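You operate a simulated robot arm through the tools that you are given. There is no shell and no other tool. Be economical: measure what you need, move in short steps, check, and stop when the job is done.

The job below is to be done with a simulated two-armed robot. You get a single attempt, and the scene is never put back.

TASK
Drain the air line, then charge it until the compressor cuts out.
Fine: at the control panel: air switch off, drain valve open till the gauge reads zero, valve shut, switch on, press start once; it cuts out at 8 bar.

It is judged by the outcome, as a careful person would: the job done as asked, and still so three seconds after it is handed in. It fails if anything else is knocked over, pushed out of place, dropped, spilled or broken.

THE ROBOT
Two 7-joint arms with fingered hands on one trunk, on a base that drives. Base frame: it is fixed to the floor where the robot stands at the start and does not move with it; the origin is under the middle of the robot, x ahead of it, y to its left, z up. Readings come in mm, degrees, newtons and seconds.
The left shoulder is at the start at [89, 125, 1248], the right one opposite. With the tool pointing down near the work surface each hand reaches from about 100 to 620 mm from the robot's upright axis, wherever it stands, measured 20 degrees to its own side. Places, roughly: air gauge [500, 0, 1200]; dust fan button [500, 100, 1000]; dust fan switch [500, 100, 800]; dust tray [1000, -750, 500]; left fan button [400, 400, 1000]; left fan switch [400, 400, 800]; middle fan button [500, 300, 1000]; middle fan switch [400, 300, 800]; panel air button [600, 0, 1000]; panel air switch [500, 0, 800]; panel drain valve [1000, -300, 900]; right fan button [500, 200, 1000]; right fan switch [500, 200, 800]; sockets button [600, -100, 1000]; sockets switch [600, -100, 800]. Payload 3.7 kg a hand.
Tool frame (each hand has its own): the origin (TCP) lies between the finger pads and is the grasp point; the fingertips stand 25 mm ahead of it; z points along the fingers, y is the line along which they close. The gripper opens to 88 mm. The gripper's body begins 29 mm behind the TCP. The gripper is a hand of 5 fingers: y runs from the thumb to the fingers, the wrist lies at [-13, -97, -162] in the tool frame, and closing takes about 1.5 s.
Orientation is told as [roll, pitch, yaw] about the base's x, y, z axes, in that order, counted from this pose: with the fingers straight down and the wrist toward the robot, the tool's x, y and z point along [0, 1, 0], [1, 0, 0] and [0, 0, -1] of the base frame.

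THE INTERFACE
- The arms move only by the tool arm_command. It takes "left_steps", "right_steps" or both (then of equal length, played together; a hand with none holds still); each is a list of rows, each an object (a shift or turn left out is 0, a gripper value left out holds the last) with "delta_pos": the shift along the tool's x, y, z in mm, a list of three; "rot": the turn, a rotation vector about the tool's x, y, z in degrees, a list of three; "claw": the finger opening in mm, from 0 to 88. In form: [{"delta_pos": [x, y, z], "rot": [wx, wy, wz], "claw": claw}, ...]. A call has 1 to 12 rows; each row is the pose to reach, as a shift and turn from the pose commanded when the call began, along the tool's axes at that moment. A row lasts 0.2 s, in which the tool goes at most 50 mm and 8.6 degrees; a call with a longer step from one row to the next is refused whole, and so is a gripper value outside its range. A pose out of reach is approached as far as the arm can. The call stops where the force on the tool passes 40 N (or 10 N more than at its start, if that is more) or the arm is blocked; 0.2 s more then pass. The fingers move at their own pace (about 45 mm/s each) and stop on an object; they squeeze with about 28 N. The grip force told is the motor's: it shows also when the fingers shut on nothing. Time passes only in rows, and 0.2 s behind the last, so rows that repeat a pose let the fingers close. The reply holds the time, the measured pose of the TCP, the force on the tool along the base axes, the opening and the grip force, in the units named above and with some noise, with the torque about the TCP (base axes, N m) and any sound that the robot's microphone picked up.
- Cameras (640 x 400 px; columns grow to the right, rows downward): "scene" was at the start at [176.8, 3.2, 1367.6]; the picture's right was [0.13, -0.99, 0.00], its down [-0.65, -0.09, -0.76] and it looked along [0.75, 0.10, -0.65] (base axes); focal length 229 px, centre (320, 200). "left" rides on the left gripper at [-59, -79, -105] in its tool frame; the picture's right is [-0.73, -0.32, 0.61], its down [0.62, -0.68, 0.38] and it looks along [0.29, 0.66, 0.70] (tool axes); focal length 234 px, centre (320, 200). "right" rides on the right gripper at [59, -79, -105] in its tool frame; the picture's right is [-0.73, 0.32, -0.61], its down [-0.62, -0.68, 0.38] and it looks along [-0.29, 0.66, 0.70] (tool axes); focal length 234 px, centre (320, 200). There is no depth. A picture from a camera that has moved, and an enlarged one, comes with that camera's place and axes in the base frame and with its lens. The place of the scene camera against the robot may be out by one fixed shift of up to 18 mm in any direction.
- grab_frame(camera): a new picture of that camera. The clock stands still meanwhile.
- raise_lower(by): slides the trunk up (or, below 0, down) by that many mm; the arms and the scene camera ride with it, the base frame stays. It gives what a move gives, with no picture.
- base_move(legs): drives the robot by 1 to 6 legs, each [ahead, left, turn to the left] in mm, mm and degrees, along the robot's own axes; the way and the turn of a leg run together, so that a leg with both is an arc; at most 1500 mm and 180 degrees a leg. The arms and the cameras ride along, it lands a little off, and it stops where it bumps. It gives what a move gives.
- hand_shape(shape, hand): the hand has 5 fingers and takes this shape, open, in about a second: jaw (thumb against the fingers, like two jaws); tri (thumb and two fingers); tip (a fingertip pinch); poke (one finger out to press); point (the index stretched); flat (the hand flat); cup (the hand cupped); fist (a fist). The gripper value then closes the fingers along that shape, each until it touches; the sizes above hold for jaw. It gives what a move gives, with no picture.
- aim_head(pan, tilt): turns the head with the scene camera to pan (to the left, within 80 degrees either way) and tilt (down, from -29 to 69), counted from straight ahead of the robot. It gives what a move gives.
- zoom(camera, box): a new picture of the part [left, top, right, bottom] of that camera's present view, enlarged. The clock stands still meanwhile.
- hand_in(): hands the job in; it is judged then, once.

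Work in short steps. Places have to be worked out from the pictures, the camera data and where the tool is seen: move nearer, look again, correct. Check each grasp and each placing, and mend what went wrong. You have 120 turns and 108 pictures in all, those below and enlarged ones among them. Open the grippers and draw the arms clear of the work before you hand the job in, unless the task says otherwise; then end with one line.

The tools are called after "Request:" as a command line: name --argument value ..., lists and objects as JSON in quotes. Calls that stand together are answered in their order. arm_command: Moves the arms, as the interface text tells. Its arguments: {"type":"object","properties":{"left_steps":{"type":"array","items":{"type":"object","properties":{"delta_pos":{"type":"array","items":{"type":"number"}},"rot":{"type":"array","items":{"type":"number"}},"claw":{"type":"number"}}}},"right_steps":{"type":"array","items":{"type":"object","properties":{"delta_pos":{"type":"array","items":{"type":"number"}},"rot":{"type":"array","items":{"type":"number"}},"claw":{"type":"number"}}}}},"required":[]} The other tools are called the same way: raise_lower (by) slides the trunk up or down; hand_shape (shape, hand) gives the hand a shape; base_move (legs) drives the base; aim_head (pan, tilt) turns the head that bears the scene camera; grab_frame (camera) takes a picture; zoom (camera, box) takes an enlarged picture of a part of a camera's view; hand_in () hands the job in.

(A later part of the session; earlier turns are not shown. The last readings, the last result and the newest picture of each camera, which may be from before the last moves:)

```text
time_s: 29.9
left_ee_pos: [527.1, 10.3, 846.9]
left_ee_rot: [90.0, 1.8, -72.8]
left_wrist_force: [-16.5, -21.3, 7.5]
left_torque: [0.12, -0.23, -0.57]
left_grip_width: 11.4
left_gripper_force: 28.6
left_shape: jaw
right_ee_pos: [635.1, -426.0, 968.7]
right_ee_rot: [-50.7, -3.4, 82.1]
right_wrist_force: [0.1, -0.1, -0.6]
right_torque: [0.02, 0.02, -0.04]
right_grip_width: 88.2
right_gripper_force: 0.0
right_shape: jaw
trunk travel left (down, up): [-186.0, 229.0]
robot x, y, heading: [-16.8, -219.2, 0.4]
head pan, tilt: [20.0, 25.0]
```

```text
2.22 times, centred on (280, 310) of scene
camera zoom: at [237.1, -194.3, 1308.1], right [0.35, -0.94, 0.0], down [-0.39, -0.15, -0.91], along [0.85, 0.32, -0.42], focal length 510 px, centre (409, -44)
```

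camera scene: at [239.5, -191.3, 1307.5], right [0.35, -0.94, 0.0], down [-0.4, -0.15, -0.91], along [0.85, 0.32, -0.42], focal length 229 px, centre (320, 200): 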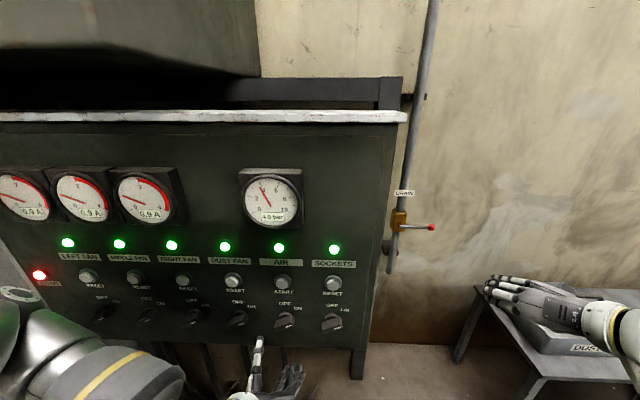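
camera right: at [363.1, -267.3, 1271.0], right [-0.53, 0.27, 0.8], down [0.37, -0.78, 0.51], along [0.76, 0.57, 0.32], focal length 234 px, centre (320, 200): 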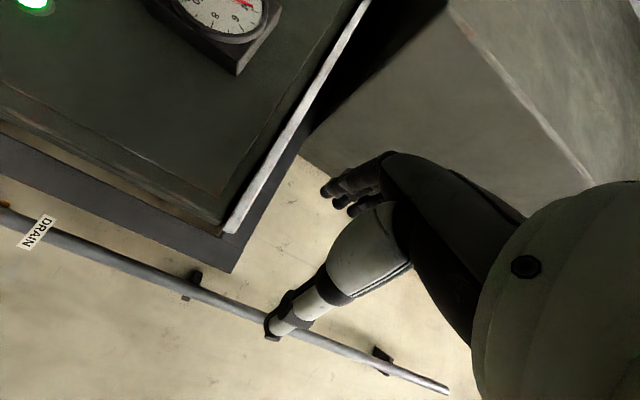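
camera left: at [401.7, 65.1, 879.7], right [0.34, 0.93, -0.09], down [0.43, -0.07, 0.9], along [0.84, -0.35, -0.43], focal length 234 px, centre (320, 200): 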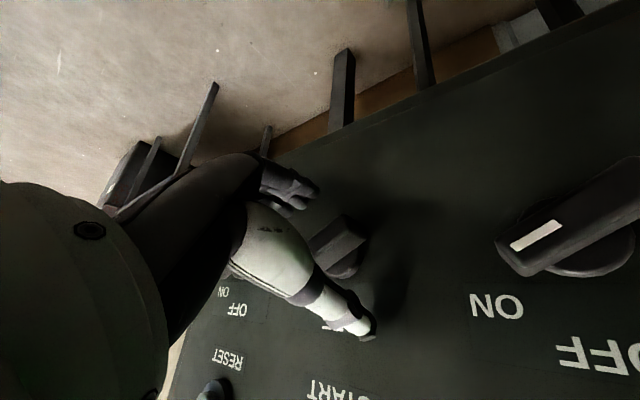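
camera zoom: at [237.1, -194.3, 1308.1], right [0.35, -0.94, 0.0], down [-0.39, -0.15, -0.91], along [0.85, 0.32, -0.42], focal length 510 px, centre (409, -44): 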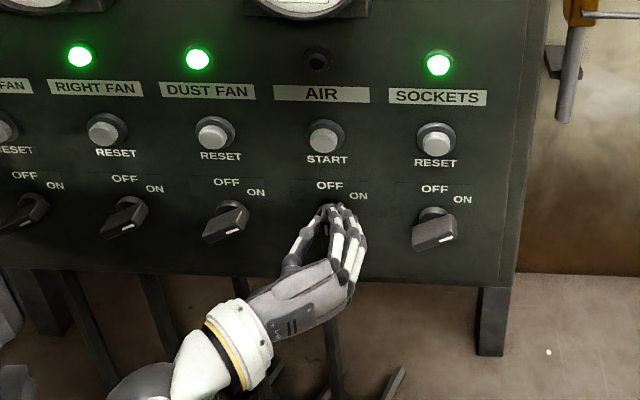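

The bar is upright at OFF. I open the left hand and back straight off.

Request:
arm_command --left_steps '[{"claw": 30}, {"claw": 60}, {"claw": 88}, {"claw": 88}, {"claw": 88}, {"claw": 88}, {"claw": 88, "delta_pos": [0, 0, -30]}, {"claw": 88, "delta_pos": [0, 0, -70]}, {"claw": 88, "delta_pos": [0, 0, -110]}]'

Request:
zoom --camera "scene" --box '[200, 140, 360, 320]'

Request:
zoom --camera "scene" --box '[360, 160, 480, 300]'

Request:
grab_frame --camera "right"

```text
time_s: 31.9
left_ee_pos: [425.4, -17.9, 845.5]
left_ee_rot: [90.0, 1.9, -72.7]
left_wrist_force: [0.0, -0.5, -0.3]
left_torque: [0.03, 0.0, -0.01]
left_grip_width: 87.8
left_gripper_force: 0.1
left_shape: jaw
right_ee_pos: [638.3, -425.3, 968.5]
right_ee_rot: [-50.7, -3.1, 82.2]
right_wrist_force: [-0.1, 0.7, 0.9]
right_torque: [0.0, -0.01, 0.01]
right_grip_width: 88.1
right_gripper_force: 0.1
right_shape: jaw
trunk travel left (down, up): [-186.0, 229.0]
robot x, y, heading: [-15.3, -219.2, 0.3]
head pan, tilt: [20.0, 25.0]
```

```text
2.22 times, centred on (280, 230) of scene
camera zoom: at [239.2, -191.7, 1307.6], right [0.35, -0.94, 0.0], down [-0.4, -0.15, -0.91], along [0.85, 0.32, -0.42], focal length 510 px, centre (409, 133)
```

zoom: 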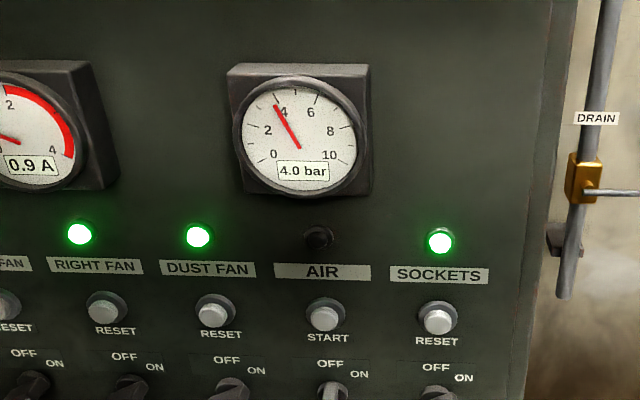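

```text
2.86 times, centred on (420, 230) of scene
camera zoom: at [239.2, -191.7, 1307.6], right [0.35, -0.94, 0.0], down [-0.4, -0.15, -0.91], along [0.85, 0.32, -0.42], focal length 655 px, centre (34, 114)
```

zoom: 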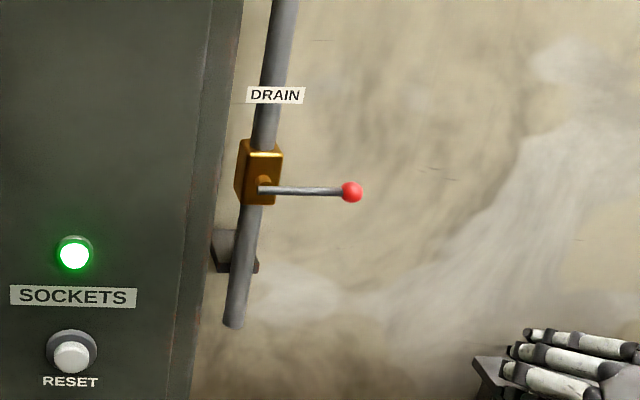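

```text
70 pictures are left
camera right: at [508.1, -488.9, 986.8], right [0.03, 0.27, 0.96], down [0.59, -0.78, 0.2], along [0.81, 0.56, -0.18], focal length 234 px, centre (320, 200)
```

right: 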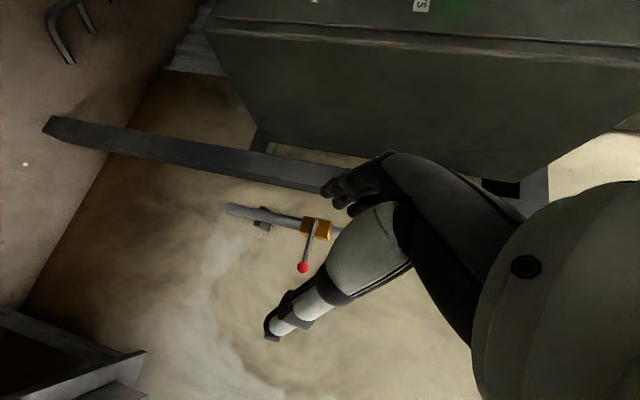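

AIR is OFF and the gauge holds 4.0 bar. The drain lever's pivot is near [1027, -216, 877] with its ball near [1037, -317, 878]. I pull the right hand back out of the way and check the floor to the right before driving.

Request:
arm_command --right_steps '[{"delta_pos": [25, -6, -31]}, {"delta_pos": [50, -11, -62]}, {"delta_pos": [75, -16, -93]}, {"delta_pos": [100, -22, -124]}]'

Request:
aim_head --pan -60 --tilt 35

Request:
grab_frame --camera "scene"

```text
time_s: 32.9
left_ee_pos: [425.2, -17.9, 843.3]
left_ee_rot: [89.7, 1.8, -72.7]
left_wrist_force: [0.4, 0.3, 0.4]
left_torque: [0.02, 0.02, -0.01]
left_grip_width: 87.8
left_gripper_force: 0.0
left_shape: jaw
right_ee_pos: [513.6, -415.1, 974.5]
right_ee_rot: [-50.9, -3.2, 82.3]
right_wrist_force: [0.2, 0.4, 0.1]
right_torque: [-0.01, -0.01, -0.03]
right_grip_width: 88.0
right_gripper_force: 0.0
right_shape: jaw
right hand out of reach, approached as far as the arm can: row 3, 4
trunk travel left (down, up): [-186.0, 229.0]
robot x, y, heading: [-19.7, -216.6, 0.4]
head pan, tilt: [20.0, 25.0]
```

```text
time_s: 34.5
left_ee_pos: [425.4, -18.7, 844.7]
left_ee_rot: [89.9, 1.9, -72.7]
left_wrist_force: [0.1, -0.4, 0.0]
left_torque: [0.0, -0.01, 0.03]
left_grip_width: 87.6
left_gripper_force: 0.1
left_shape: jaw
right_ee_pos: [515.9, -416.4, 976.0]
right_ee_rot: [-50.9, -3.2, 82.4]
right_wrist_force: [0.3, -0.1, 0.4]
right_torque: [-0.01, 0.01, 0.0]
right_grip_width: 87.8
right_gripper_force: 0.0
right_shape: jaw
trunk travel left (down, up): [-186.0, 229.0]
robot x, y, heading: [-19.5, -215.4, 0.3]
head pan, tilt: [-60.0, 35.0]
```

```text
69 pictures are left
camera scene: at [198.0, -299.5, 1291.7], right [-0.86, -0.51, 0.0], down [-0.29, 0.49, -0.82], along [0.41, -0.71, -0.57], focal length 229 px, centre (320, 200)
```

scene: 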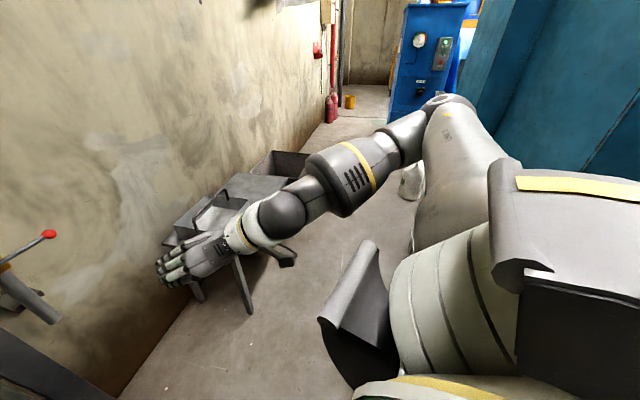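

The free aisle lies ahead-right. I bring the left hand nearer the robot's middle to clear the panel's corner, then drive ahead-right around it in two legs and turn left 35°, to reach the valve with the right hand.

Request:
arm_command --left_steps '[{"delta_pos": [0, 30, -15]}, {"delta_pos": [0, 60, -30]}, {"delta_pos": [0, 90, -45]}, {"delta_pos": [0, 120, -60]}]'

Request:
base_move --legs '[[150, -300, 0], [233, -154, 0]]'

Request:
aim_head --pan 30 --tilt 30

Request:
grab_frame --camera "scene"

```text
time_s: 35.5
left_ee_pos: [404.8, -151.4, 838.3]
left_ee_rot: [89.9, 1.9, -72.7]
left_wrist_force: [-0.7, -1.0, 0.0]
left_torque: [-0.01, 0.02, -0.02]
left_grip_width: 87.5
left_gripper_force: 0.1
left_shape: jaw
right_ee_pos: [515.6, -416.6, 975.4]
right_ee_rot: [-50.9, -3.3, 82.3]
right_wrist_force: [0.5, 0.4, 0.6]
right_torque: [0.03, 0.0, 0.04]
right_grip_width: 88.0
right_gripper_force: 0.0
right_shape: jaw
trunk travel left (down, up): [-186.0, 229.0]
robot x, y, heading: [-16.4, -214.9, 0.1]
head pan, tilt: [-60.0, 35.0]
```

```text
time_s: 40.2
left_ee_pos: [788.9, -595.3, 837.6]
left_ee_rot: [89.8, 1.9, -72.5]
left_wrist_force: [-0.6, -0.2, 0.8]
left_torque: [0.03, -0.01, 0.02]
left_grip_width: 87.6
left_gripper_force: 0.0
left_shape: jaw
right_ee_pos: [899.9, -861.3, 974.3]
right_ee_rot: [-50.9, -3.3, 82.5]
right_wrist_force: [0.1, -0.4, -0.8]
right_torque: [-0.02, 0.0, 0.0]
right_grip_width: 88.0
right_gripper_force: 0.1
right_shape: jaw
trunk travel left (down, up): [-186.0, 229.0]
robot x, y, heading: [366.5, -664.0, 0.4]
head pan, tilt: [-60.0, 35.0]
```

```text
time_s: 41.9
left_ee_pos: [788.3, -595.2, 839.1]
left_ee_rot: [89.9, 1.9, -72.5]
left_wrist_force: [0.4, -0.2, -0.1]
left_torque: [-0.02, -0.01, -0.03]
left_grip_width: 87.9
left_gripper_force: 0.1
left_shape: jaw
right_ee_pos: [897.9, -860.3, 975.8]
right_ee_rot: [-51.0, -3.2, 82.5]
right_wrist_force: [0.2, 0.2, -0.3]
right_torque: [-0.01, -0.03, 0.03]
right_grip_width: 88.1
right_gripper_force: 0.0
right_shape: jaw
trunk travel left (down, up): [-186.0, 229.0]
robot x, y, heading: [364.9, -660.7, 0.2]
head pan, tilt: [30.0, 30.0]
```

```text
68 pictures are left
camera scene: at [615.2, -623.3, 1299.4], right [0.51, -0.86, 0.0], down [-0.43, -0.25, -0.87], along [0.75, 0.44, -0.5], focal length 229 px, centre (320, 200)
```

scene: 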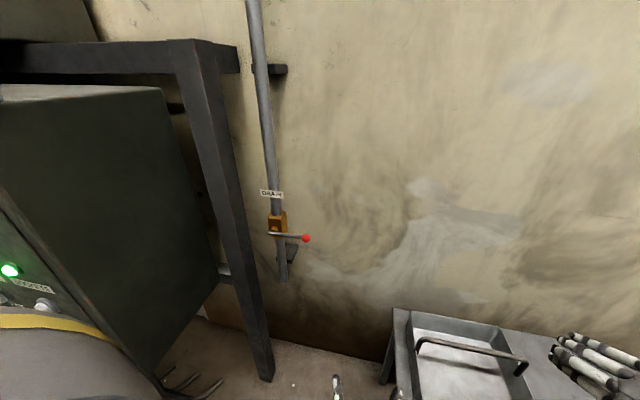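

The drive landed well and the ball is confirmed near [1037, -325, 880]. I turn left 35° in place.

Request:
base_move --legs '[[0, 0, 35]]'

Request:
aim_head --pan 0 --tilt 30

Request:
grab_frame --camera "scene"

Request:
grab_frame --camera "right"

```text
time_s: 44.0
left_ee_pos: [670.2, -361.5, 839.6]
left_ee_rot: [89.8, 1.9, -36.9]
left_wrist_force: [-0.2, 0.0, -0.2]
left_torque: [-0.02, 0.0, 0.02]
left_grip_width: 87.8
left_gripper_force: 0.0
left_shape: jaw
right_ee_pos: [914.5, -513.5, 976.3]
right_ee_rot: [-50.9, -3.2, 118.0]
right_wrist_force: [-0.1, -0.3, 0.5]
right_torque: [-0.03, -0.04, -0.03]
right_grip_width: 87.9
right_gripper_force: 0.0
right_shape: jaw
trunk travel left (down, up): [-186.0, 229.0]
robot x, y, heading: [367.2, -662.0, 35.8]
head pan, tilt: [30.0, 30.0]
```

```text
time_s: 44.9
left_ee_pos: [670.2, -361.7, 838.0]
left_ee_rot: [89.8, 2.0, -37.0]
left_wrist_force: [-0.4, 0.2, 0.7]
left_torque: [0.03, -0.02, -0.01]
left_grip_width: 87.5
left_gripper_force: 0.1
left_shape: jaw
right_ee_pos: [914.2, -513.5, 975.6]
right_ee_rot: [-50.9, -3.2, 118.0]
right_wrist_force: [-0.6, 0.3, -0.2]
right_torque: [0.01, -0.02, 0.0]
right_grip_width: 87.9
right_gripper_force: 0.0
right_shape: jaw
trunk travel left (down, up): [-186.0, 229.0]
robot x, y, heading: [367.9, -659.5, 36.1]
head pan, tilt: [0.0, 30.0]
```

```text
67 pictures are left
camera scene: at [578.3, -519.4, 1299.4], right [0.59, -0.81, 0.0], down [-0.4, -0.3, -0.87], along [0.7, 0.51, -0.5], focal length 229 px, centre (320, 200)
```

scene: 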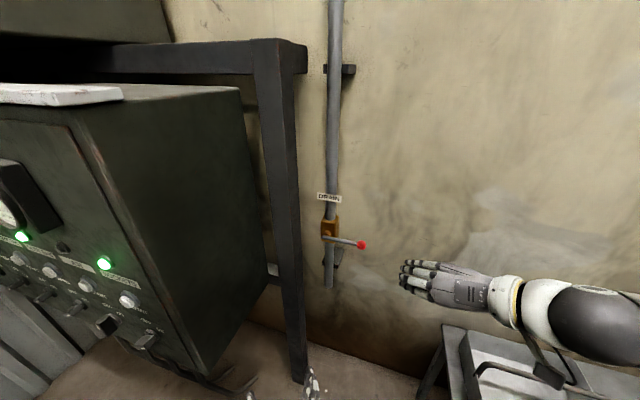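

```text
66 pictures are left
camera right: at [846.7, -640.6, 992.7], right [-0.14, 0.23, 0.96], down [0.94, -0.29, 0.2], along [0.32, 0.93, -0.18], focal length 234 px, centre (320, 200)
```

right: 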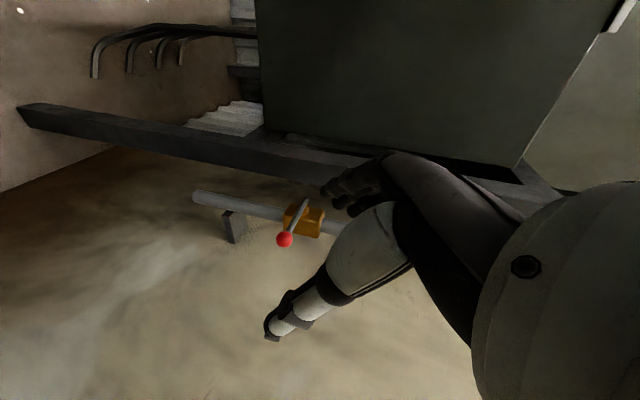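

The valve is 740 mm ahead of the robot and just right of its middle, which mirrors the left-hand knob pose. I turn the right hand to fingers along the wall normal with the closing line down-left, staying about 110 mm short of the lever.

Request:
arm_command --right_steps '[{"delta_pos": [2, 9, 8], "rot": [3.46, -3.3, -6.3]}, {"delta_pos": [4, 18, 17], "rot": [6.9, -6.6, -12.6]}, {"delta_pos": [7, 28, 26], "rot": [10.4, -9.9, -18.8]}, {"delta_pos": [9, 38, 34], "rot": [13.8, -13.2, -25.1]}, {"delta_pos": [11, 47, 43], "rot": [17.3, -16.4, -31.4]}, {"delta_pos": [13, 57, 52], "rot": [20.7, -19.7, -37.7]}, {"delta_pos": [16, 66, 60], "rot": [24.2, -23, -44]}, {"delta_pos": [18, 75, 69], "rot": [27.6, -26.3, -50.2]}, {"delta_pos": [20, 85, 77], "rot": [31.1, -29.6, -56.5]}]'

Request:
grab_frame --camera "scene"

Request:
grab_frame --camera "right"

```text
time_s: 46.9
left_ee_pos: [669.6, -361.6, 838.9]
left_ee_rot: [89.9, 1.9, -37.0]
left_wrist_force: [0.2, 0.2, -0.3]
left_torque: [-0.01, -0.01, 0.0]
left_grip_width: 87.9
left_gripper_force: 0.0
left_shape: jaw
right_ee_pos: [861.4, -388.9, 925.2]
right_ee_rot: [-90.5, 59.8, 106.4]
right_wrist_force: [-0.6, 0.7, 0.7]
right_torque: [0.05, 0.03, 0.01]
right_grip_width: 87.7
right_gripper_force: 0.0
right_shape: jaw
right hand out of reach, approached as far as the arm can: row 1, 2, 3, 4, 5, 6, 7, 8, 9
trunk travel left (down, up): [-186.0, 229.0]
robot x, y, heading: [369.9, -664.5, 35.9]
head pan, tilt: [0.0, 30.0]
```

```text
65 pictures are left
camera scene: at [577.4, -519.0, 1299.6], right [0.59, -0.81, 0.0], down [-0.4, -0.3, -0.87], along [0.7, 0.51, -0.5], focal length 229 px, centre (320, 200)
```

scene: 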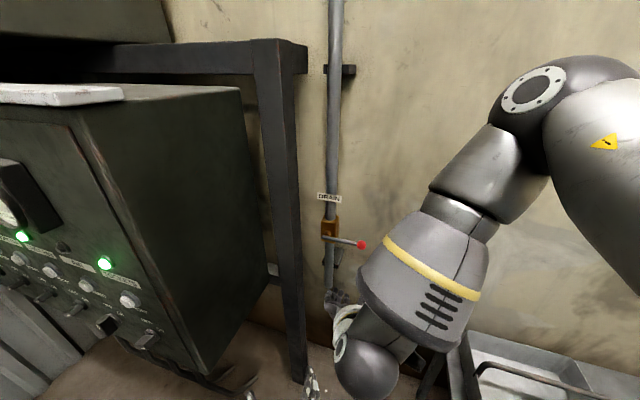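

```text
64 pictures are left
camera right: at [785.1, -507.3, 964.5], right [-0.81, 0.58, 0.09], down [0.31, 0.3, 0.9], along [0.5, 0.76, -0.42], focal length 234 px, centre (320, 200)
```

right: 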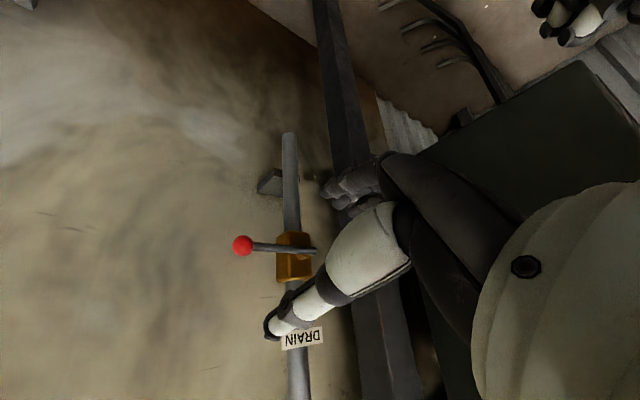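

The orientation is right, and this view puts the ball at [1034, -320, 880] and the lever hub at about [1003, -224, 880]. I line up with the outer part of the lever and advance to about 70 mm short of it.

Request:
arm_command --right_steps '[{"delta_pos": [-8, 30, 10]}, {"delta_pos": [-15, 61, 30]}, {"delta_pos": [-15, 61, 70]}, {"delta_pos": [-15, 61, 110]}]'

Request:
grab_frame --camera "right"

Request:
zoom --camera "scene" --box '[250, 160, 450, 360]'

```text
time_s: 47.9
left_ee_pos: [669.2, -361.8, 838.6]
left_ee_rot: [89.7, 1.8, -36.9]
left_wrist_force: [-0.3, 0.0, 0.2]
left_torque: [-0.01, 0.01, 0.0]
left_grip_width: 87.7
left_gripper_force: 0.1
left_shape: jaw
right_ee_pos: [864.7, -331.5, 893.1]
right_ee_rot: [-90.2, 59.7, 106.6]
right_wrist_force: [0.1, 0.0, -0.3]
right_torque: [-0.01, 0.02, -0.02]
right_grip_width: 88.0
right_gripper_force: 0.1
right_shape: jaw
right hand out of reach, approached as far as the arm can: row 2, 3, 4
trunk travel left (down, up): [-186.0, 229.0]
robot x, y, heading: [369.5, -661.5, 36.1]
head pan, tilt: [0.0, 30.0]
```

```text
63 pictures are left
camera right: at [789.1, -448.4, 932.1], right [-0.81, 0.58, 0.09], down [0.31, 0.29, 0.9], along [0.5, 0.76, -0.42], focal length 234 px, centre (320, 200)
```

right: 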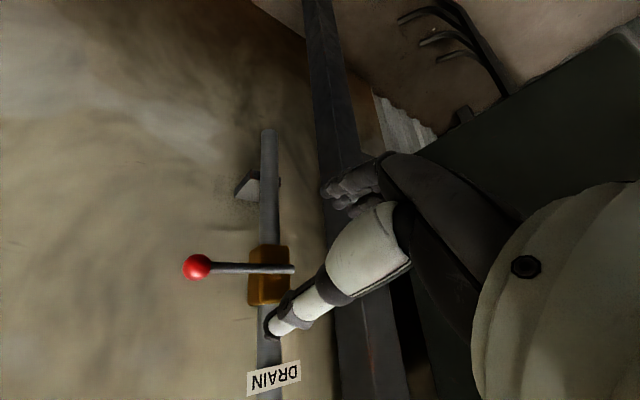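

```text
2.00 times, centred on (350, 260) of scene
camera zoom: at [578.4, -519.4, 1299.4], right [0.59, -0.81, 0.0], down [-0.4, -0.29, -0.87], along [0.7, 0.51, -0.5], focal length 459 px, centre (260, 80)
```

zoom: 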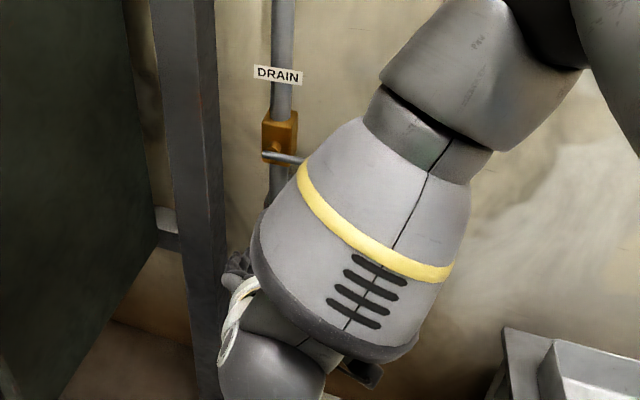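

The arm is at its reach limit about 160 mm short, so I tuck the left hand back and drive the base 110 mm nearer along the wall normal.

Request:
arm_command --left_steps '[{"delta_pos": [0, -19, -22]}, {"delta_pos": [0, -38, -44]}, {"delta_pos": [0, -56, -66]}]'

Request:
base_move --legs '[[104, -36, 0]]'

Request:
grab_frame --camera "right"

Request:
grab_frame --camera "scene"

```text
time_s: 48.7
left_ee_pos: [585.0, -381.2, 840.5]
left_ee_rot: [89.9, 1.8, -37.1]
left_wrist_force: [-0.2, 0.6, -0.7]
left_torque: [0.04, -0.03, 0.03]
left_grip_width: 87.8
left_gripper_force: 0.1
left_shape: jaw
right_ee_pos: [863.8, -331.0, 893.2]
right_ee_rot: [-90.3, 59.6, 106.5]
right_wrist_force: [1.4, 0.6, -0.2]
right_torque: [0.01, -0.03, -0.01]
right_grip_width: 88.0
right_gripper_force: 0.0
right_shape: jaw
trunk travel left (down, up): [-186.0, 229.0]
robot x, y, heading: [365.8, -661.2, 36.0]
head pan, tilt: [0.0, 30.0]
```

```text
time_s: 49.9
left_ee_pos: [692.1, -348.7, 840.1]
left_ee_rot: [89.9, 1.9, -37.0]
left_wrist_force: [0.0, -0.7, 0.1]
left_torque: [-0.02, 0.01, -0.05]
left_grip_width: 87.7
left_gripper_force: 0.0
left_shape: jaw
right_ee_pos: [969.9, -297.3, 892.9]
right_ee_rot: [-90.2, 59.6, 106.6]
right_wrist_force: [-0.3, 1.1, -0.4]
right_torque: [0.01, 0.01, -0.01]
right_grip_width: 88.0
right_gripper_force: 0.0
right_shape: jaw
trunk travel left (down, up): [-186.0, 229.0]
robot x, y, heading: [471.8, -631.6, 36.3]
head pan, tilt: [0.0, 30.0]
```

```text
61 pictures are left
camera right: at [895.3, -415.8, 931.8], right [-0.81, 0.58, 0.09], down [0.31, 0.29, 0.9], along [0.5, 0.76, -0.42], focal length 234 px, centre (320, 200)
```

right: 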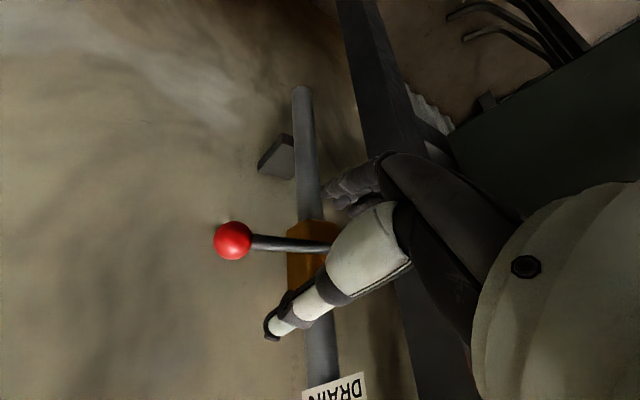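

```text
60 pictures are left
camera scene: at [684.9, -486.4, 1299.2], right [0.59, -0.81, 0.0], down [-0.4, -0.29, -0.87], along [0.7, 0.51, -0.5], focal length 229 px, centre (320, 200)
```

scene: 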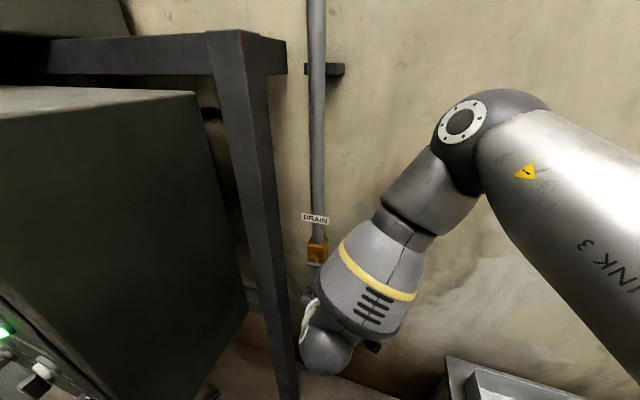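

The ball triangulates to [1037, -317, 881], and the jaws are 10 mm left of and 11 mm above the wanted grip point. I correct and advance 50 mm to straddle the lever.

Request:
arm_command --right_steps '[{"delta_pos": [14, 5, 10]}, {"delta_pos": [14, 5, 30]}, {"delta_pos": [14, 5, 50]}]'

Request:
grab_frame --camera "right"

```text
time_s: 50.7
left_ee_pos: [690.8, -350.6, 840.9]
left_ee_rot: [89.8, 1.9, -36.9]
left_wrist_force: [-0.2, 0.6, -1.0]
left_torque: [0.01, 0.01, 0.01]
left_grip_width: 87.9
left_gripper_force: 0.1
left_shape: jaw
right_ee_pos: [971.0, -299.2, 890.1]
right_ee_rot: [-90.1, 59.3, 106.7]
right_wrist_force: [0.3, 1.4, -0.2]
right_torque: [-0.01, 0.0, -0.02]
right_grip_width: 87.5
right_gripper_force: 0.0
right_shape: jaw
right hand out of reach, approached as far as the arm can: row 1, 2, 3
trunk travel left (down, up): [-186.0, 229.0]
robot x, y, heading: [471.0, -632.1, 36.1]
head pan, tilt: [0.0, 30.0]
```

```text
59 pictures are left
camera right: at [895.6, -416.6, 929.1], right [-0.81, 0.58, 0.09], down [0.31, 0.29, 0.9], along [0.5, 0.76, -0.42], focal length 234 px, centre (320, 200)
```

right: 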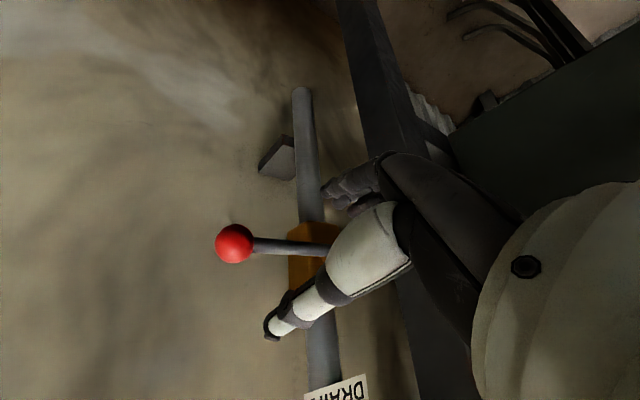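

Still at the reach limit, so I draw the hand back 60 mm while aligning it, and then drive the base 100 mm nearer.

Request:
arm_command --right_steps '[{"delta_pos": [5, 2, -20]}, {"delta_pos": [10, 3, -40]}, {"delta_pos": [13, 2, -60]}]'

Request:
base_move --legs '[[85, -29, 0]]'

Request:
grab_frame --camera "right"

```text
time_s: 51.5
left_ee_pos: [690.7, -349.4, 840.7]
left_ee_rot: [89.8, 1.9, -36.9]
left_wrist_force: [0.1, 0.3, -0.7]
left_torque: [0.01, 0.02, -0.01]
left_grip_width: 87.8
left_gripper_force: 0.2
left_shape: jaw
right_ee_pos: [915.1, -325.9, 881.9]
right_ee_rot: [-90.3, 59.6, 106.5]
right_wrist_force: [0.8, -0.7, -0.3]
right_torque: [-0.02, -0.04, 0.0]
right_grip_width: 87.7
right_gripper_force: 0.0
right_shape: jaw
trunk travel left (down, up): [-186.0, 229.0]
robot x, y, heading: [470.0, -630.0, 36.1]
head pan, tilt: [0.0, 30.0]
```

```text
time_s: 52.6
left_ee_pos: [775.4, -324.2, 840.4]
left_ee_rot: [89.8, 1.9, -37.0]
left_wrist_force: [-0.5, 0.4, -0.2]
left_torque: [0.0, -0.01, 0.01]
left_grip_width: 87.8
left_gripper_force: 0.1
left_shape: jaw
right_ee_pos: [999.1, -299.8, 882.9]
right_ee_rot: [-90.1, 59.6, 106.7]
right_wrist_force: [-0.8, -0.5, -0.2]
right_torque: [0.03, -0.02, 0.01]
right_grip_width: 88.1
right_gripper_force: 0.0
right_shape: jaw
trunk travel left (down, up): [-186.0, 229.0]
robot x, y, heading: [555.7, -603.5, 36.1]
head pan, tilt: [0.0, 30.0]
```

```text
58 pictures are left
camera right: at [924.4, -419.4, 920.7], right [-0.81, 0.58, 0.09], down [0.31, 0.29, 0.9], along [0.5, 0.76, -0.42], focal length 234 px, centre (320, 200)
```

right: 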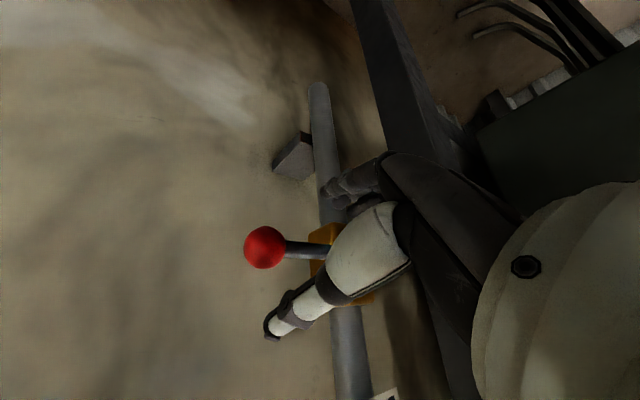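

The hand is now aligned with the lever, 25 mm short. I advance and close.

Request:
arm_command --right_steps '[{"delta_pos": [0, 1, 12]}, {"delta_pos": [0, 2, 25]}]'

Request:
zoom --camera "right" --box '[200, 120, 440, 360]'

```text
time_s: 53.2
left_ee_pos: [775.1, -324.4, 841.4]
left_ee_rot: [89.8, 1.9, -37.0]
left_wrist_force: [0.0, 0.0, 0.0]
left_torque: [-0.01, -0.03, 0.0]
left_grip_width: 87.7
left_gripper_force: 0.0
left_shape: jaw
right_ee_pos: [1021.2, -292.8, 880.0]
right_ee_rot: [-90.2, 59.6, 106.6]
right_wrist_force: [0.6, -0.5, -0.4]
right_torque: [0.0, -0.01, -0.03]
right_grip_width: 87.9
right_gripper_force: 0.1
right_shape: jaw
trunk travel left (down, up): [-186.0, 229.0]
robot x, y, heading: [554.5, -604.5, 36.1]
head pan, tilt: [0.0, 30.0]
```

```text
1.67 times, centred on (320, 240) of right
camera zoom: at [946.4, -411.9, 919.7], right [-0.81, 0.58, 0.09], down [0.31, 0.29, 0.9], along [0.5, 0.76, -0.42], focal length 390 px, centre (320, 133)
```

zoom: 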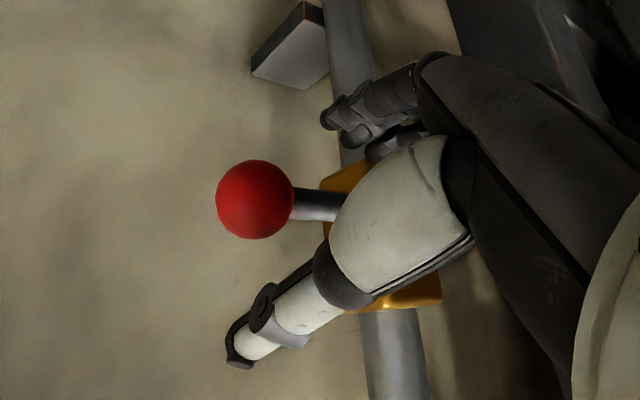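

The lever sits between thumb and fingers just inside the ball. Closing the right hand on it.

Request:
arm_command --right_steps '[{"claw": 60}, {"claw": 40}, {"claw": 20}, {"claw": 0}, {"claw": 0}, {"claw": 0}, {"claw": 0}, {"claw": 0}]'

Request:
zoom --camera "right" --box '[200, 120, 440, 360]'

```text
time_s: 55.0
left_ee_pos: [776.1, -324.3, 840.2]
left_ee_rot: [89.8, 1.9, -37.1]
left_wrist_force: [0.0, 0.2, -0.7]
left_torque: [0.05, 0.0, -0.01]
left_grip_width: 87.7
left_gripper_force: 0.0
left_shape: jaw
right_ee_pos: [1023.0, -293.5, 879.3]
right_ee_rot: [-90.2, 59.5, 106.4]
right_wrist_force: [9.5, -0.1, -2.7]
right_torque: [-0.2, -0.01, 0.08]
right_grip_width: 6.9
right_gripper_force: 28.4
right_shape: jaw
trunk travel left (down, up): [-186.0, 229.0]
robot x, y, heading: [554.6, -604.5, 36.0]
head pan, tilt: [0.0, 30.0]
```

```text
1.67 times, centred on (320, 240) of right
camera zoom: at [947.7, -411.8, 919.2], right [-0.81, 0.58, 0.09], down [0.31, 0.29, 0.9], along [0.5, 0.76, -0.42], focal length 390 px, centre (320, 133)
```

zoom: 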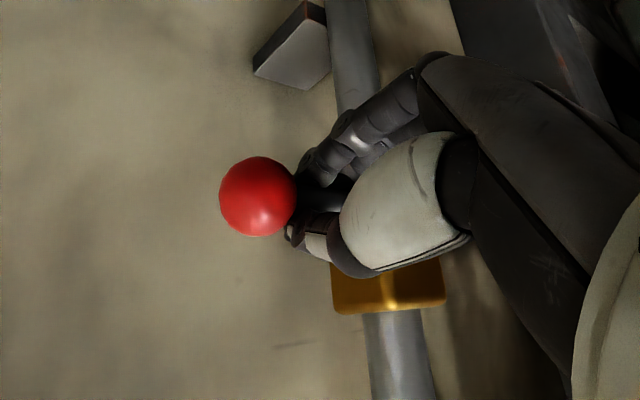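

Firm grip on the lever (6.9 mm). I try turning it downward, clockwise, by 16° about the hub.

Request:
arm_command --right_steps '[{"delta_pos": [2.3, 4.4, 0], "rot": [0, 0, 4]}, {"delta_pos": [4.4, 9, 0], "rot": [0, 0, 8]}, {"delta_pos": [6.1, 13.7, 0], "rot": [0, 0, 12]}, {"delta_pos": [7.5, 18.5, 0], "rot": [0, 0, 16]}]'

Request:
zoom --camera "right" --box '[200, 120, 440, 360]'

```text
time_s: 56.0
left_ee_pos: [777.0, -324.5, 839.5]
left_ee_rot: [89.8, 2.0, -37.2]
left_wrist_force: [-0.3, -0.5, -0.2]
left_torque: [-0.03, 0.02, 0.01]
left_grip_width: 87.8
left_gripper_force: 0.1
left_shape: jaw
right_ee_pos: [1023.6, -291.0, 868.0]
right_ee_rot: [-89.9, 46.5, 104.8]
right_wrist_force: [15.0, -9.2, -10.3]
right_torque: [-0.49, -0.03, -0.02]
right_grip_width: 6.4
right_gripper_force: 28.3
right_shape: jaw
right hand out of reach, approached as far as the arm can: row 3, 4
trunk travel left (down, up): [-186.0, 229.0]
robot x, y, heading: [559.1, -602.4, 35.9]
head pan, tilt: [0.0, 30.0]
stopped in row 4 (right hand): the force on the tool passed its limit at 46 N (the readings are from after the stop); the commanded pose is now the measured one
```

```text
1.67 times, centred on (320, 240) of right
camera zoom: at [944.4, -412.8, 885.8], right [-0.78, 0.57, 0.27], down [0.38, 0.08, 0.92], along [0.5, 0.82, -0.28], focal length 390 px, centre (320, 133)
```

zoom: 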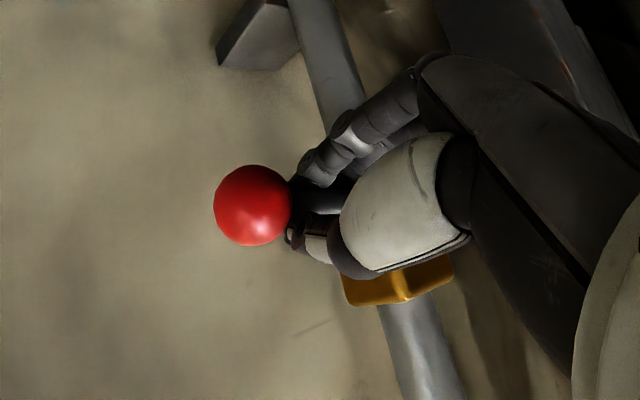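

The lever has moved about 9° downward, so that direction is right, but the arm runs out of reach. I release, back off, and shift the base nearer and to the left so that the valve lies in the right arm's better zone.

Request:
arm_command --right_steps '[{"claw": 40}, {"claw": 88}, {"claw": 88}, {"claw": 88}, {"claw": 88}, {"claw": 88}, {"delta_pos": [0, 0, -30]}, {"delta_pos": [0, 0, -70]}, {"delta_pos": [0, 0, -110]}]'

Request:
grab_frame --camera "right"

Request:
aim_head --pan 30 --tilt 30

Request:
grab_frame --camera "scene"

```text
time_s: 58.0
left_ee_pos: [775.7, -325.0, 840.3]
left_ee_rot: [89.8, 1.9, -37.2]
left_wrist_force: [-0.5, 0.0, 0.3]
left_torque: [0.02, 0.0, 0.02]
left_grip_width: 87.7
left_gripper_force: 0.1
left_shape: jaw
right_ee_pos: [911.6, -318.4, 870.8]
right_ee_rot: [-90.1, 46.0, 105.3]
right_wrist_force: [-0.3, -0.4, 0.0]
right_torque: [-0.01, -0.02, -0.03]
right_grip_width: 87.8
right_gripper_force: 0.0
right_shape: jaw
trunk travel left (down, up): [-186.0, 229.0]
robot x, y, heading: [553.8, -604.3, 36.0]
head pan, tilt: [0.0, 30.0]
```

```text
54 pictures are left
camera right: at [835.4, -440.3, 887.5], right [-0.78, 0.56, 0.27], down [0.38, 0.08, 0.92], along [0.5, 0.82, -0.27], focal length 234 px, centre (320, 200)
```

right: 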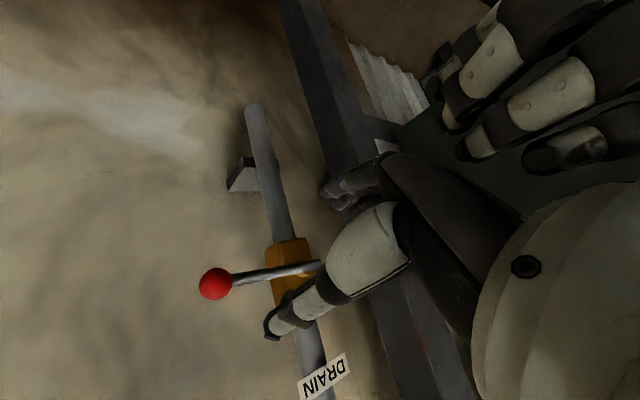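

```text
time_s: 58.9
left_ee_pos: [775.9, -324.8, 839.9]
left_ee_rot: [89.7, 1.9, -37.2]
left_wrist_force: [0.4, 0.2, 0.6]
left_torque: [0.03, -0.01, -0.02]
left_grip_width: 87.8
left_gripper_force: 0.0
left_shape: jaw
right_ee_pos: [912.2, -317.3, 871.4]
right_ee_rot: [-90.1, 46.1, 105.4]
right_wrist_force: [-0.2, -0.7, -0.2]
right_torque: [0.02, 0.0, 0.01]
right_grip_width: 87.7
right_gripper_force: 0.0
right_shape: jaw
trunk travel left (down, up): [-186.0, 229.0]
robot x, y, heading: [555.8, -609.9, 35.9]
head pan, tilt: [30.0, 30.0]
```

```text
53 pictures are left
camera scene: at [732.5, -432.6, 1299.4], right [0.91, -0.41, 0.0], down [-0.2, -0.46, -0.87], along [0.35, 0.79, -0.5], focal length 229 px, centre (320, 200)
```

scene: 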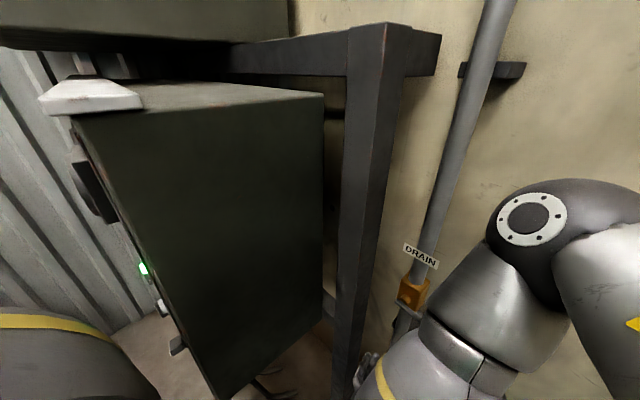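

The left elbow is near the panel front, so rather than driving left I turn the base another 15° left, which takes the elbow back and puts the valve on the right arm's side. First I shift the right hand 70 mm right so that it clears the post.

Request:
arm_command --right_steps '[{"delta_pos": [25, -25, -15]}, {"delta_pos": [50, -49, -30]}]'

Request:
base_move --legs '[[0, 0, 15]]'

Request:
grab_frame --camera "right"

Request:
grab_frame --camera "scene"

```text
time_s: 59.5
left_ee_pos: [776.4, -324.4, 841.5]
left_ee_rot: [89.9, 2.0, -37.2]
left_wrist_force: [-0.2, -0.3, -0.1]
left_torque: [0.0, 0.01, -0.02]
left_grip_width: 87.7
left_gripper_force: 0.0
left_shape: jaw
right_ee_pos: [895.5, -379.5, 876.2]
right_ee_rot: [-90.0, 46.1, 105.2]
right_wrist_force: [0.7, 0.4, 0.4]
right_torque: [-0.02, 0.01, 0.02]
right_grip_width: 87.9
right_gripper_force: 0.0
right_shape: jaw
right hand out of reach, approached as far as the arm can: row 2
trunk travel left (down, up): [-186.0, 229.0]
robot x, y, heading: [554.1, -605.1, 35.9]
head pan, tilt: [30.0, 30.0]
```

```text
time_s: 60.8
left_ee_pos: [696.9, -277.8, 840.8]
left_ee_rot: [89.8, 1.9, -22.3]
left_wrist_force: [1.6, 0.5, 0.5]
left_torque: [-0.01, 0.04, 0.0]
left_grip_width: 87.8
left_gripper_force: 0.0
left_shape: jaw
right_ee_pos: [827.8, -298.6, 877.1]
right_ee_rot: [-90.0, 46.0, 120.1]
right_wrist_force: [0.4, 0.3, -0.2]
right_torque: [-0.04, 0.0, -0.02]
right_grip_width: 87.5
right_gripper_force: 0.0
right_shape: jaw
trunk travel left (down, up): [-186.0, 229.0]
robot x, y, heading: [556.1, -602.9, 51.0]
head pan, tilt: [30.0, 30.0]
```

```text
52 pictures are left
camera right: at [783.0, -436.0, 894.5], right [-0.9, 0.34, 0.27], down [0.34, 0.17, 0.92], along [0.27, 0.92, -0.27], focal length 234 px, centre (320, 200)
```

right: 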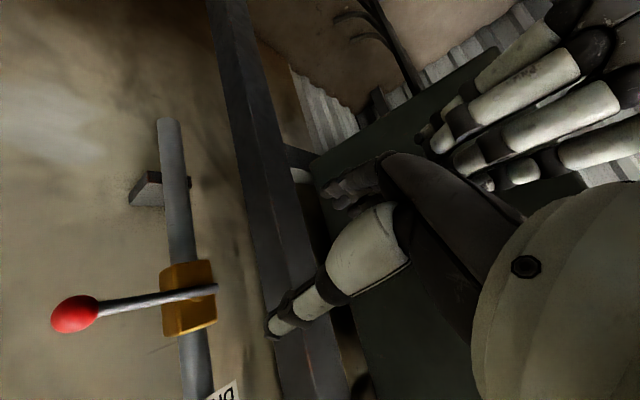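

```text
51 pictures are left
camera scene: at [680.2, -394.5, 1299.5], right [0.99, -0.16, 0.0], down [-0.08, -0.49, -0.87], along [0.14, 0.85, -0.5], focal length 229 px, centre (320, 200)
```

scene: 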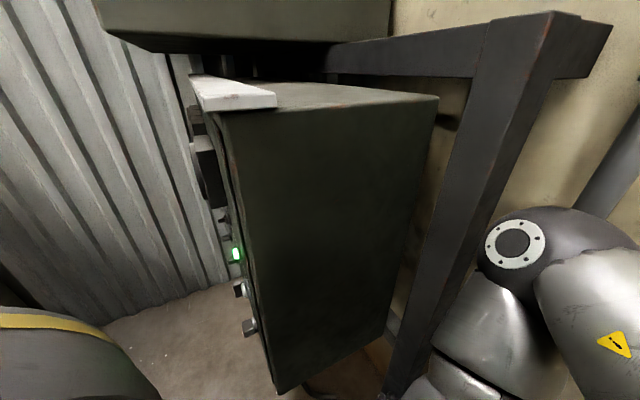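

The valve is now off to the right arm's side. I bring the right hand back to the wall-normal direction, about 65 mm in front of the lever, with a little roll back.

Request:
arm_command --right_steps '[{"delta_pos": [20, -15, 10], "rot": [3, 3.1, -4.7]}, {"delta_pos": [40, -30, 40], "rot": [6, 6.2, -9.3]}, {"delta_pos": [59, -44, 75], "rot": [9, 9.3, -14]}, {"delta_pos": [59, -44, 106], "rot": [9, 9.3, -14]}]'

Request:
grab_frame --camera "right"

```text
time_s: 61.8
left_ee_pos: [697.5, -277.4, 841.0]
left_ee_rot: [89.9, 1.8, -22.3]
left_wrist_force: [-0.2, -0.2, -0.2]
left_torque: [-0.02, 0.04, -0.03]
left_grip_width: 87.9
left_gripper_force: 0.0
left_shape: jaw
right_ee_pos: [955.6, -308.3, 866.7]
right_ee_rot: [-93.1, 60.0, 104.7]
right_wrist_force: [0.0, -0.3, -0.7]
right_torque: [-0.02, 0.02, 0.03]
right_grip_width: 87.8
right_gripper_force: 0.1
right_shape: jaw
trunk travel left (down, up): [-186.0, 229.0]
robot x, y, heading: [551.8, -608.8, 50.5]
head pan, tilt: [30.0, 30.0]
```

```text
50 pictures are left
camera right: at [880.0, -428.0, 904.6], right [-0.82, 0.57, 0.07], down [0.28, 0.3, 0.91], along [0.5, 0.76, -0.41], focal length 234 px, centre (320, 200)
```

right: 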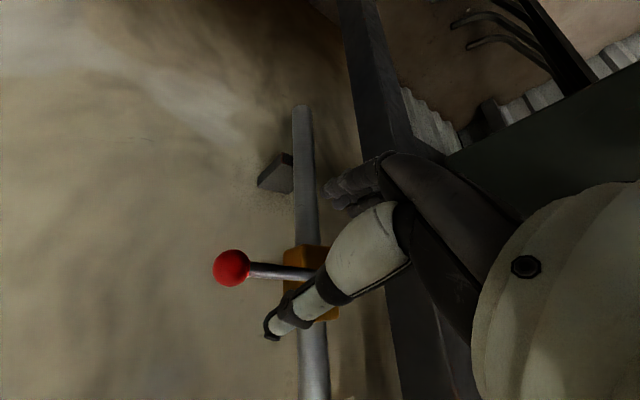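

All reachable now. The ball is at about [1035, -318, 875]; I raise 8 mm, advance 66 mm, and close on the lever.

Request:
arm_command --right_steps '[{"delta_pos": [-4, -7, 22]}, {"delta_pos": [-4, -7, 44]}, {"delta_pos": [-4, -7, 66]}, {"delta_pos": [-4, -7, 66], "claw": 50}, {"delta_pos": [-4, -7, 66], "claw": 20}, {"delta_pos": [-4, -7, 66], "claw": 0}, {"delta_pos": [-4, -7, 66], "claw": 0}, {"delta_pos": [-4, -7, 66], "claw": 0}, {"delta_pos": [-4, -7, 66], "claw": 0}, {"delta_pos": [-4, -7, 66], "claw": 0}, {"delta_pos": [-4, -7, 66], "claw": 0}]'

Request:
zoom --camera "right" --box '[200, 120, 440, 360]'

```text
time_s: 64.2
left_ee_pos: [697.7, -278.5, 840.3]
left_ee_rot: [89.8, 1.8, -22.2]
left_wrist_force: [0.2, -0.4, -0.3]
left_torque: [0.02, 0.0, 0.01]
left_grip_width: 87.6
left_gripper_force: 0.1
left_shape: jaw
right_ee_pos: [1006.0, -286.0, 880.3]
right_ee_rot: [-92.8, 59.9, 104.8]
right_wrist_force: [-9.8, -4.6, -3.7]
right_torque: [-0.21, 0.07, 0.01]
right_grip_width: 7.4
right_gripper_force: 27.7
right_shape: jaw
right hand out of reach, approached as far as the arm can: row 3, 4, 5, 6, 7, 8, 9, 10, 11
trunk travel left (down, up): [-186.0, 229.0]
robot x, y, heading: [554.6, -603.0, 50.7]
head pan, tilt: [30.0, 30.0]
```

```text
1.67 times, centred on (320, 240) of right
camera zoom: at [930.2, -405.0, 917.3], right [-0.82, 0.57, 0.07], down [0.29, 0.3, 0.91], along [0.5, 0.76, -0.41], focal length 390 px, centre (320, 133)
```

zoom: 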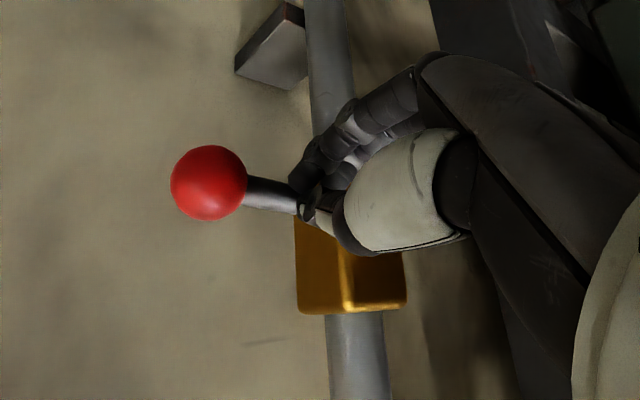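

The grip holds, close to the reach limit in depth. I try turning it further down in small steps.

Request:
arm_command --right_steps '[{"delta_pos": [2, 3.7, 0], "rot": [0, 0, 4]}, {"delta_pos": [3.7, 7.5, 0], "rot": [0, 0, 8]}, {"delta_pos": [5.1, 11.4, 0], "rot": [0, 0, 12]}, {"delta_pos": [6.3, 15.4, 0], "rot": [0, 0, 16]}, {"delta_pos": [7.1, 19.5, 0], "rot": [0, 0, 20]}, {"delta_pos": [7.7, 23.7, 0], "rot": [0, 0, 24]}]'

Request:
zoom --camera "right" --box '[200, 120, 440, 360]'

```text
time_s: 65.6
left_ee_pos: [695.6, -278.2, 841.0]
left_ee_rot: [89.7, 1.9, -22.4]
left_wrist_force: [0.4, 0.1, -0.4]
left_torque: [0.0, 0.05, 0.02]
left_grip_width: 87.9
left_gripper_force: 0.0
left_shape: jaw
right_ee_pos: [956.1, -241.0, 891.2]
right_ee_rot: [-91.6, 36.2, 105.6]
right_wrist_force: [-0.3, 0.3, 0.4]
right_torque: [-0.02, 0.0, -0.01]
right_grip_width: 6.7
right_gripper_force: 28.5
right_shape: jaw
right hand out of reach, approached as far as the arm can: row 2, 3, 4, 5, 6
trunk travel left (down, up): [-186.0, 229.0]
robot x, y, heading: [556.1, -604.6, 50.8]
head pan, tilt: [30.0, 30.0]
```

```text
1.67 times, centred on (320, 240) of right
camera zoom: at [882.5, -366.4, 889.5], right [-0.79, 0.49, 0.38], down [0.4, -0.07, 0.91], along [0.47, 0.87, -0.14], focal length 390 px, centre (320, 133)
```

zoom: 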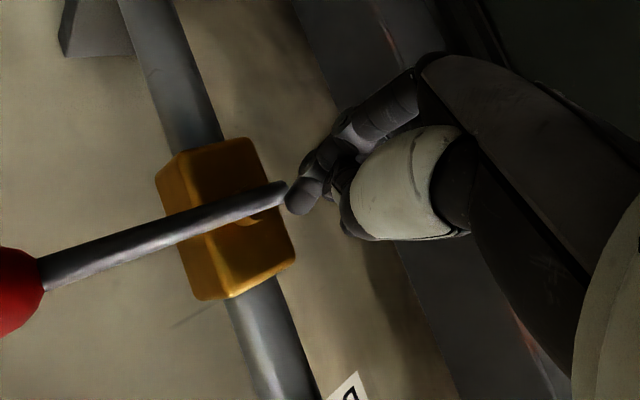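

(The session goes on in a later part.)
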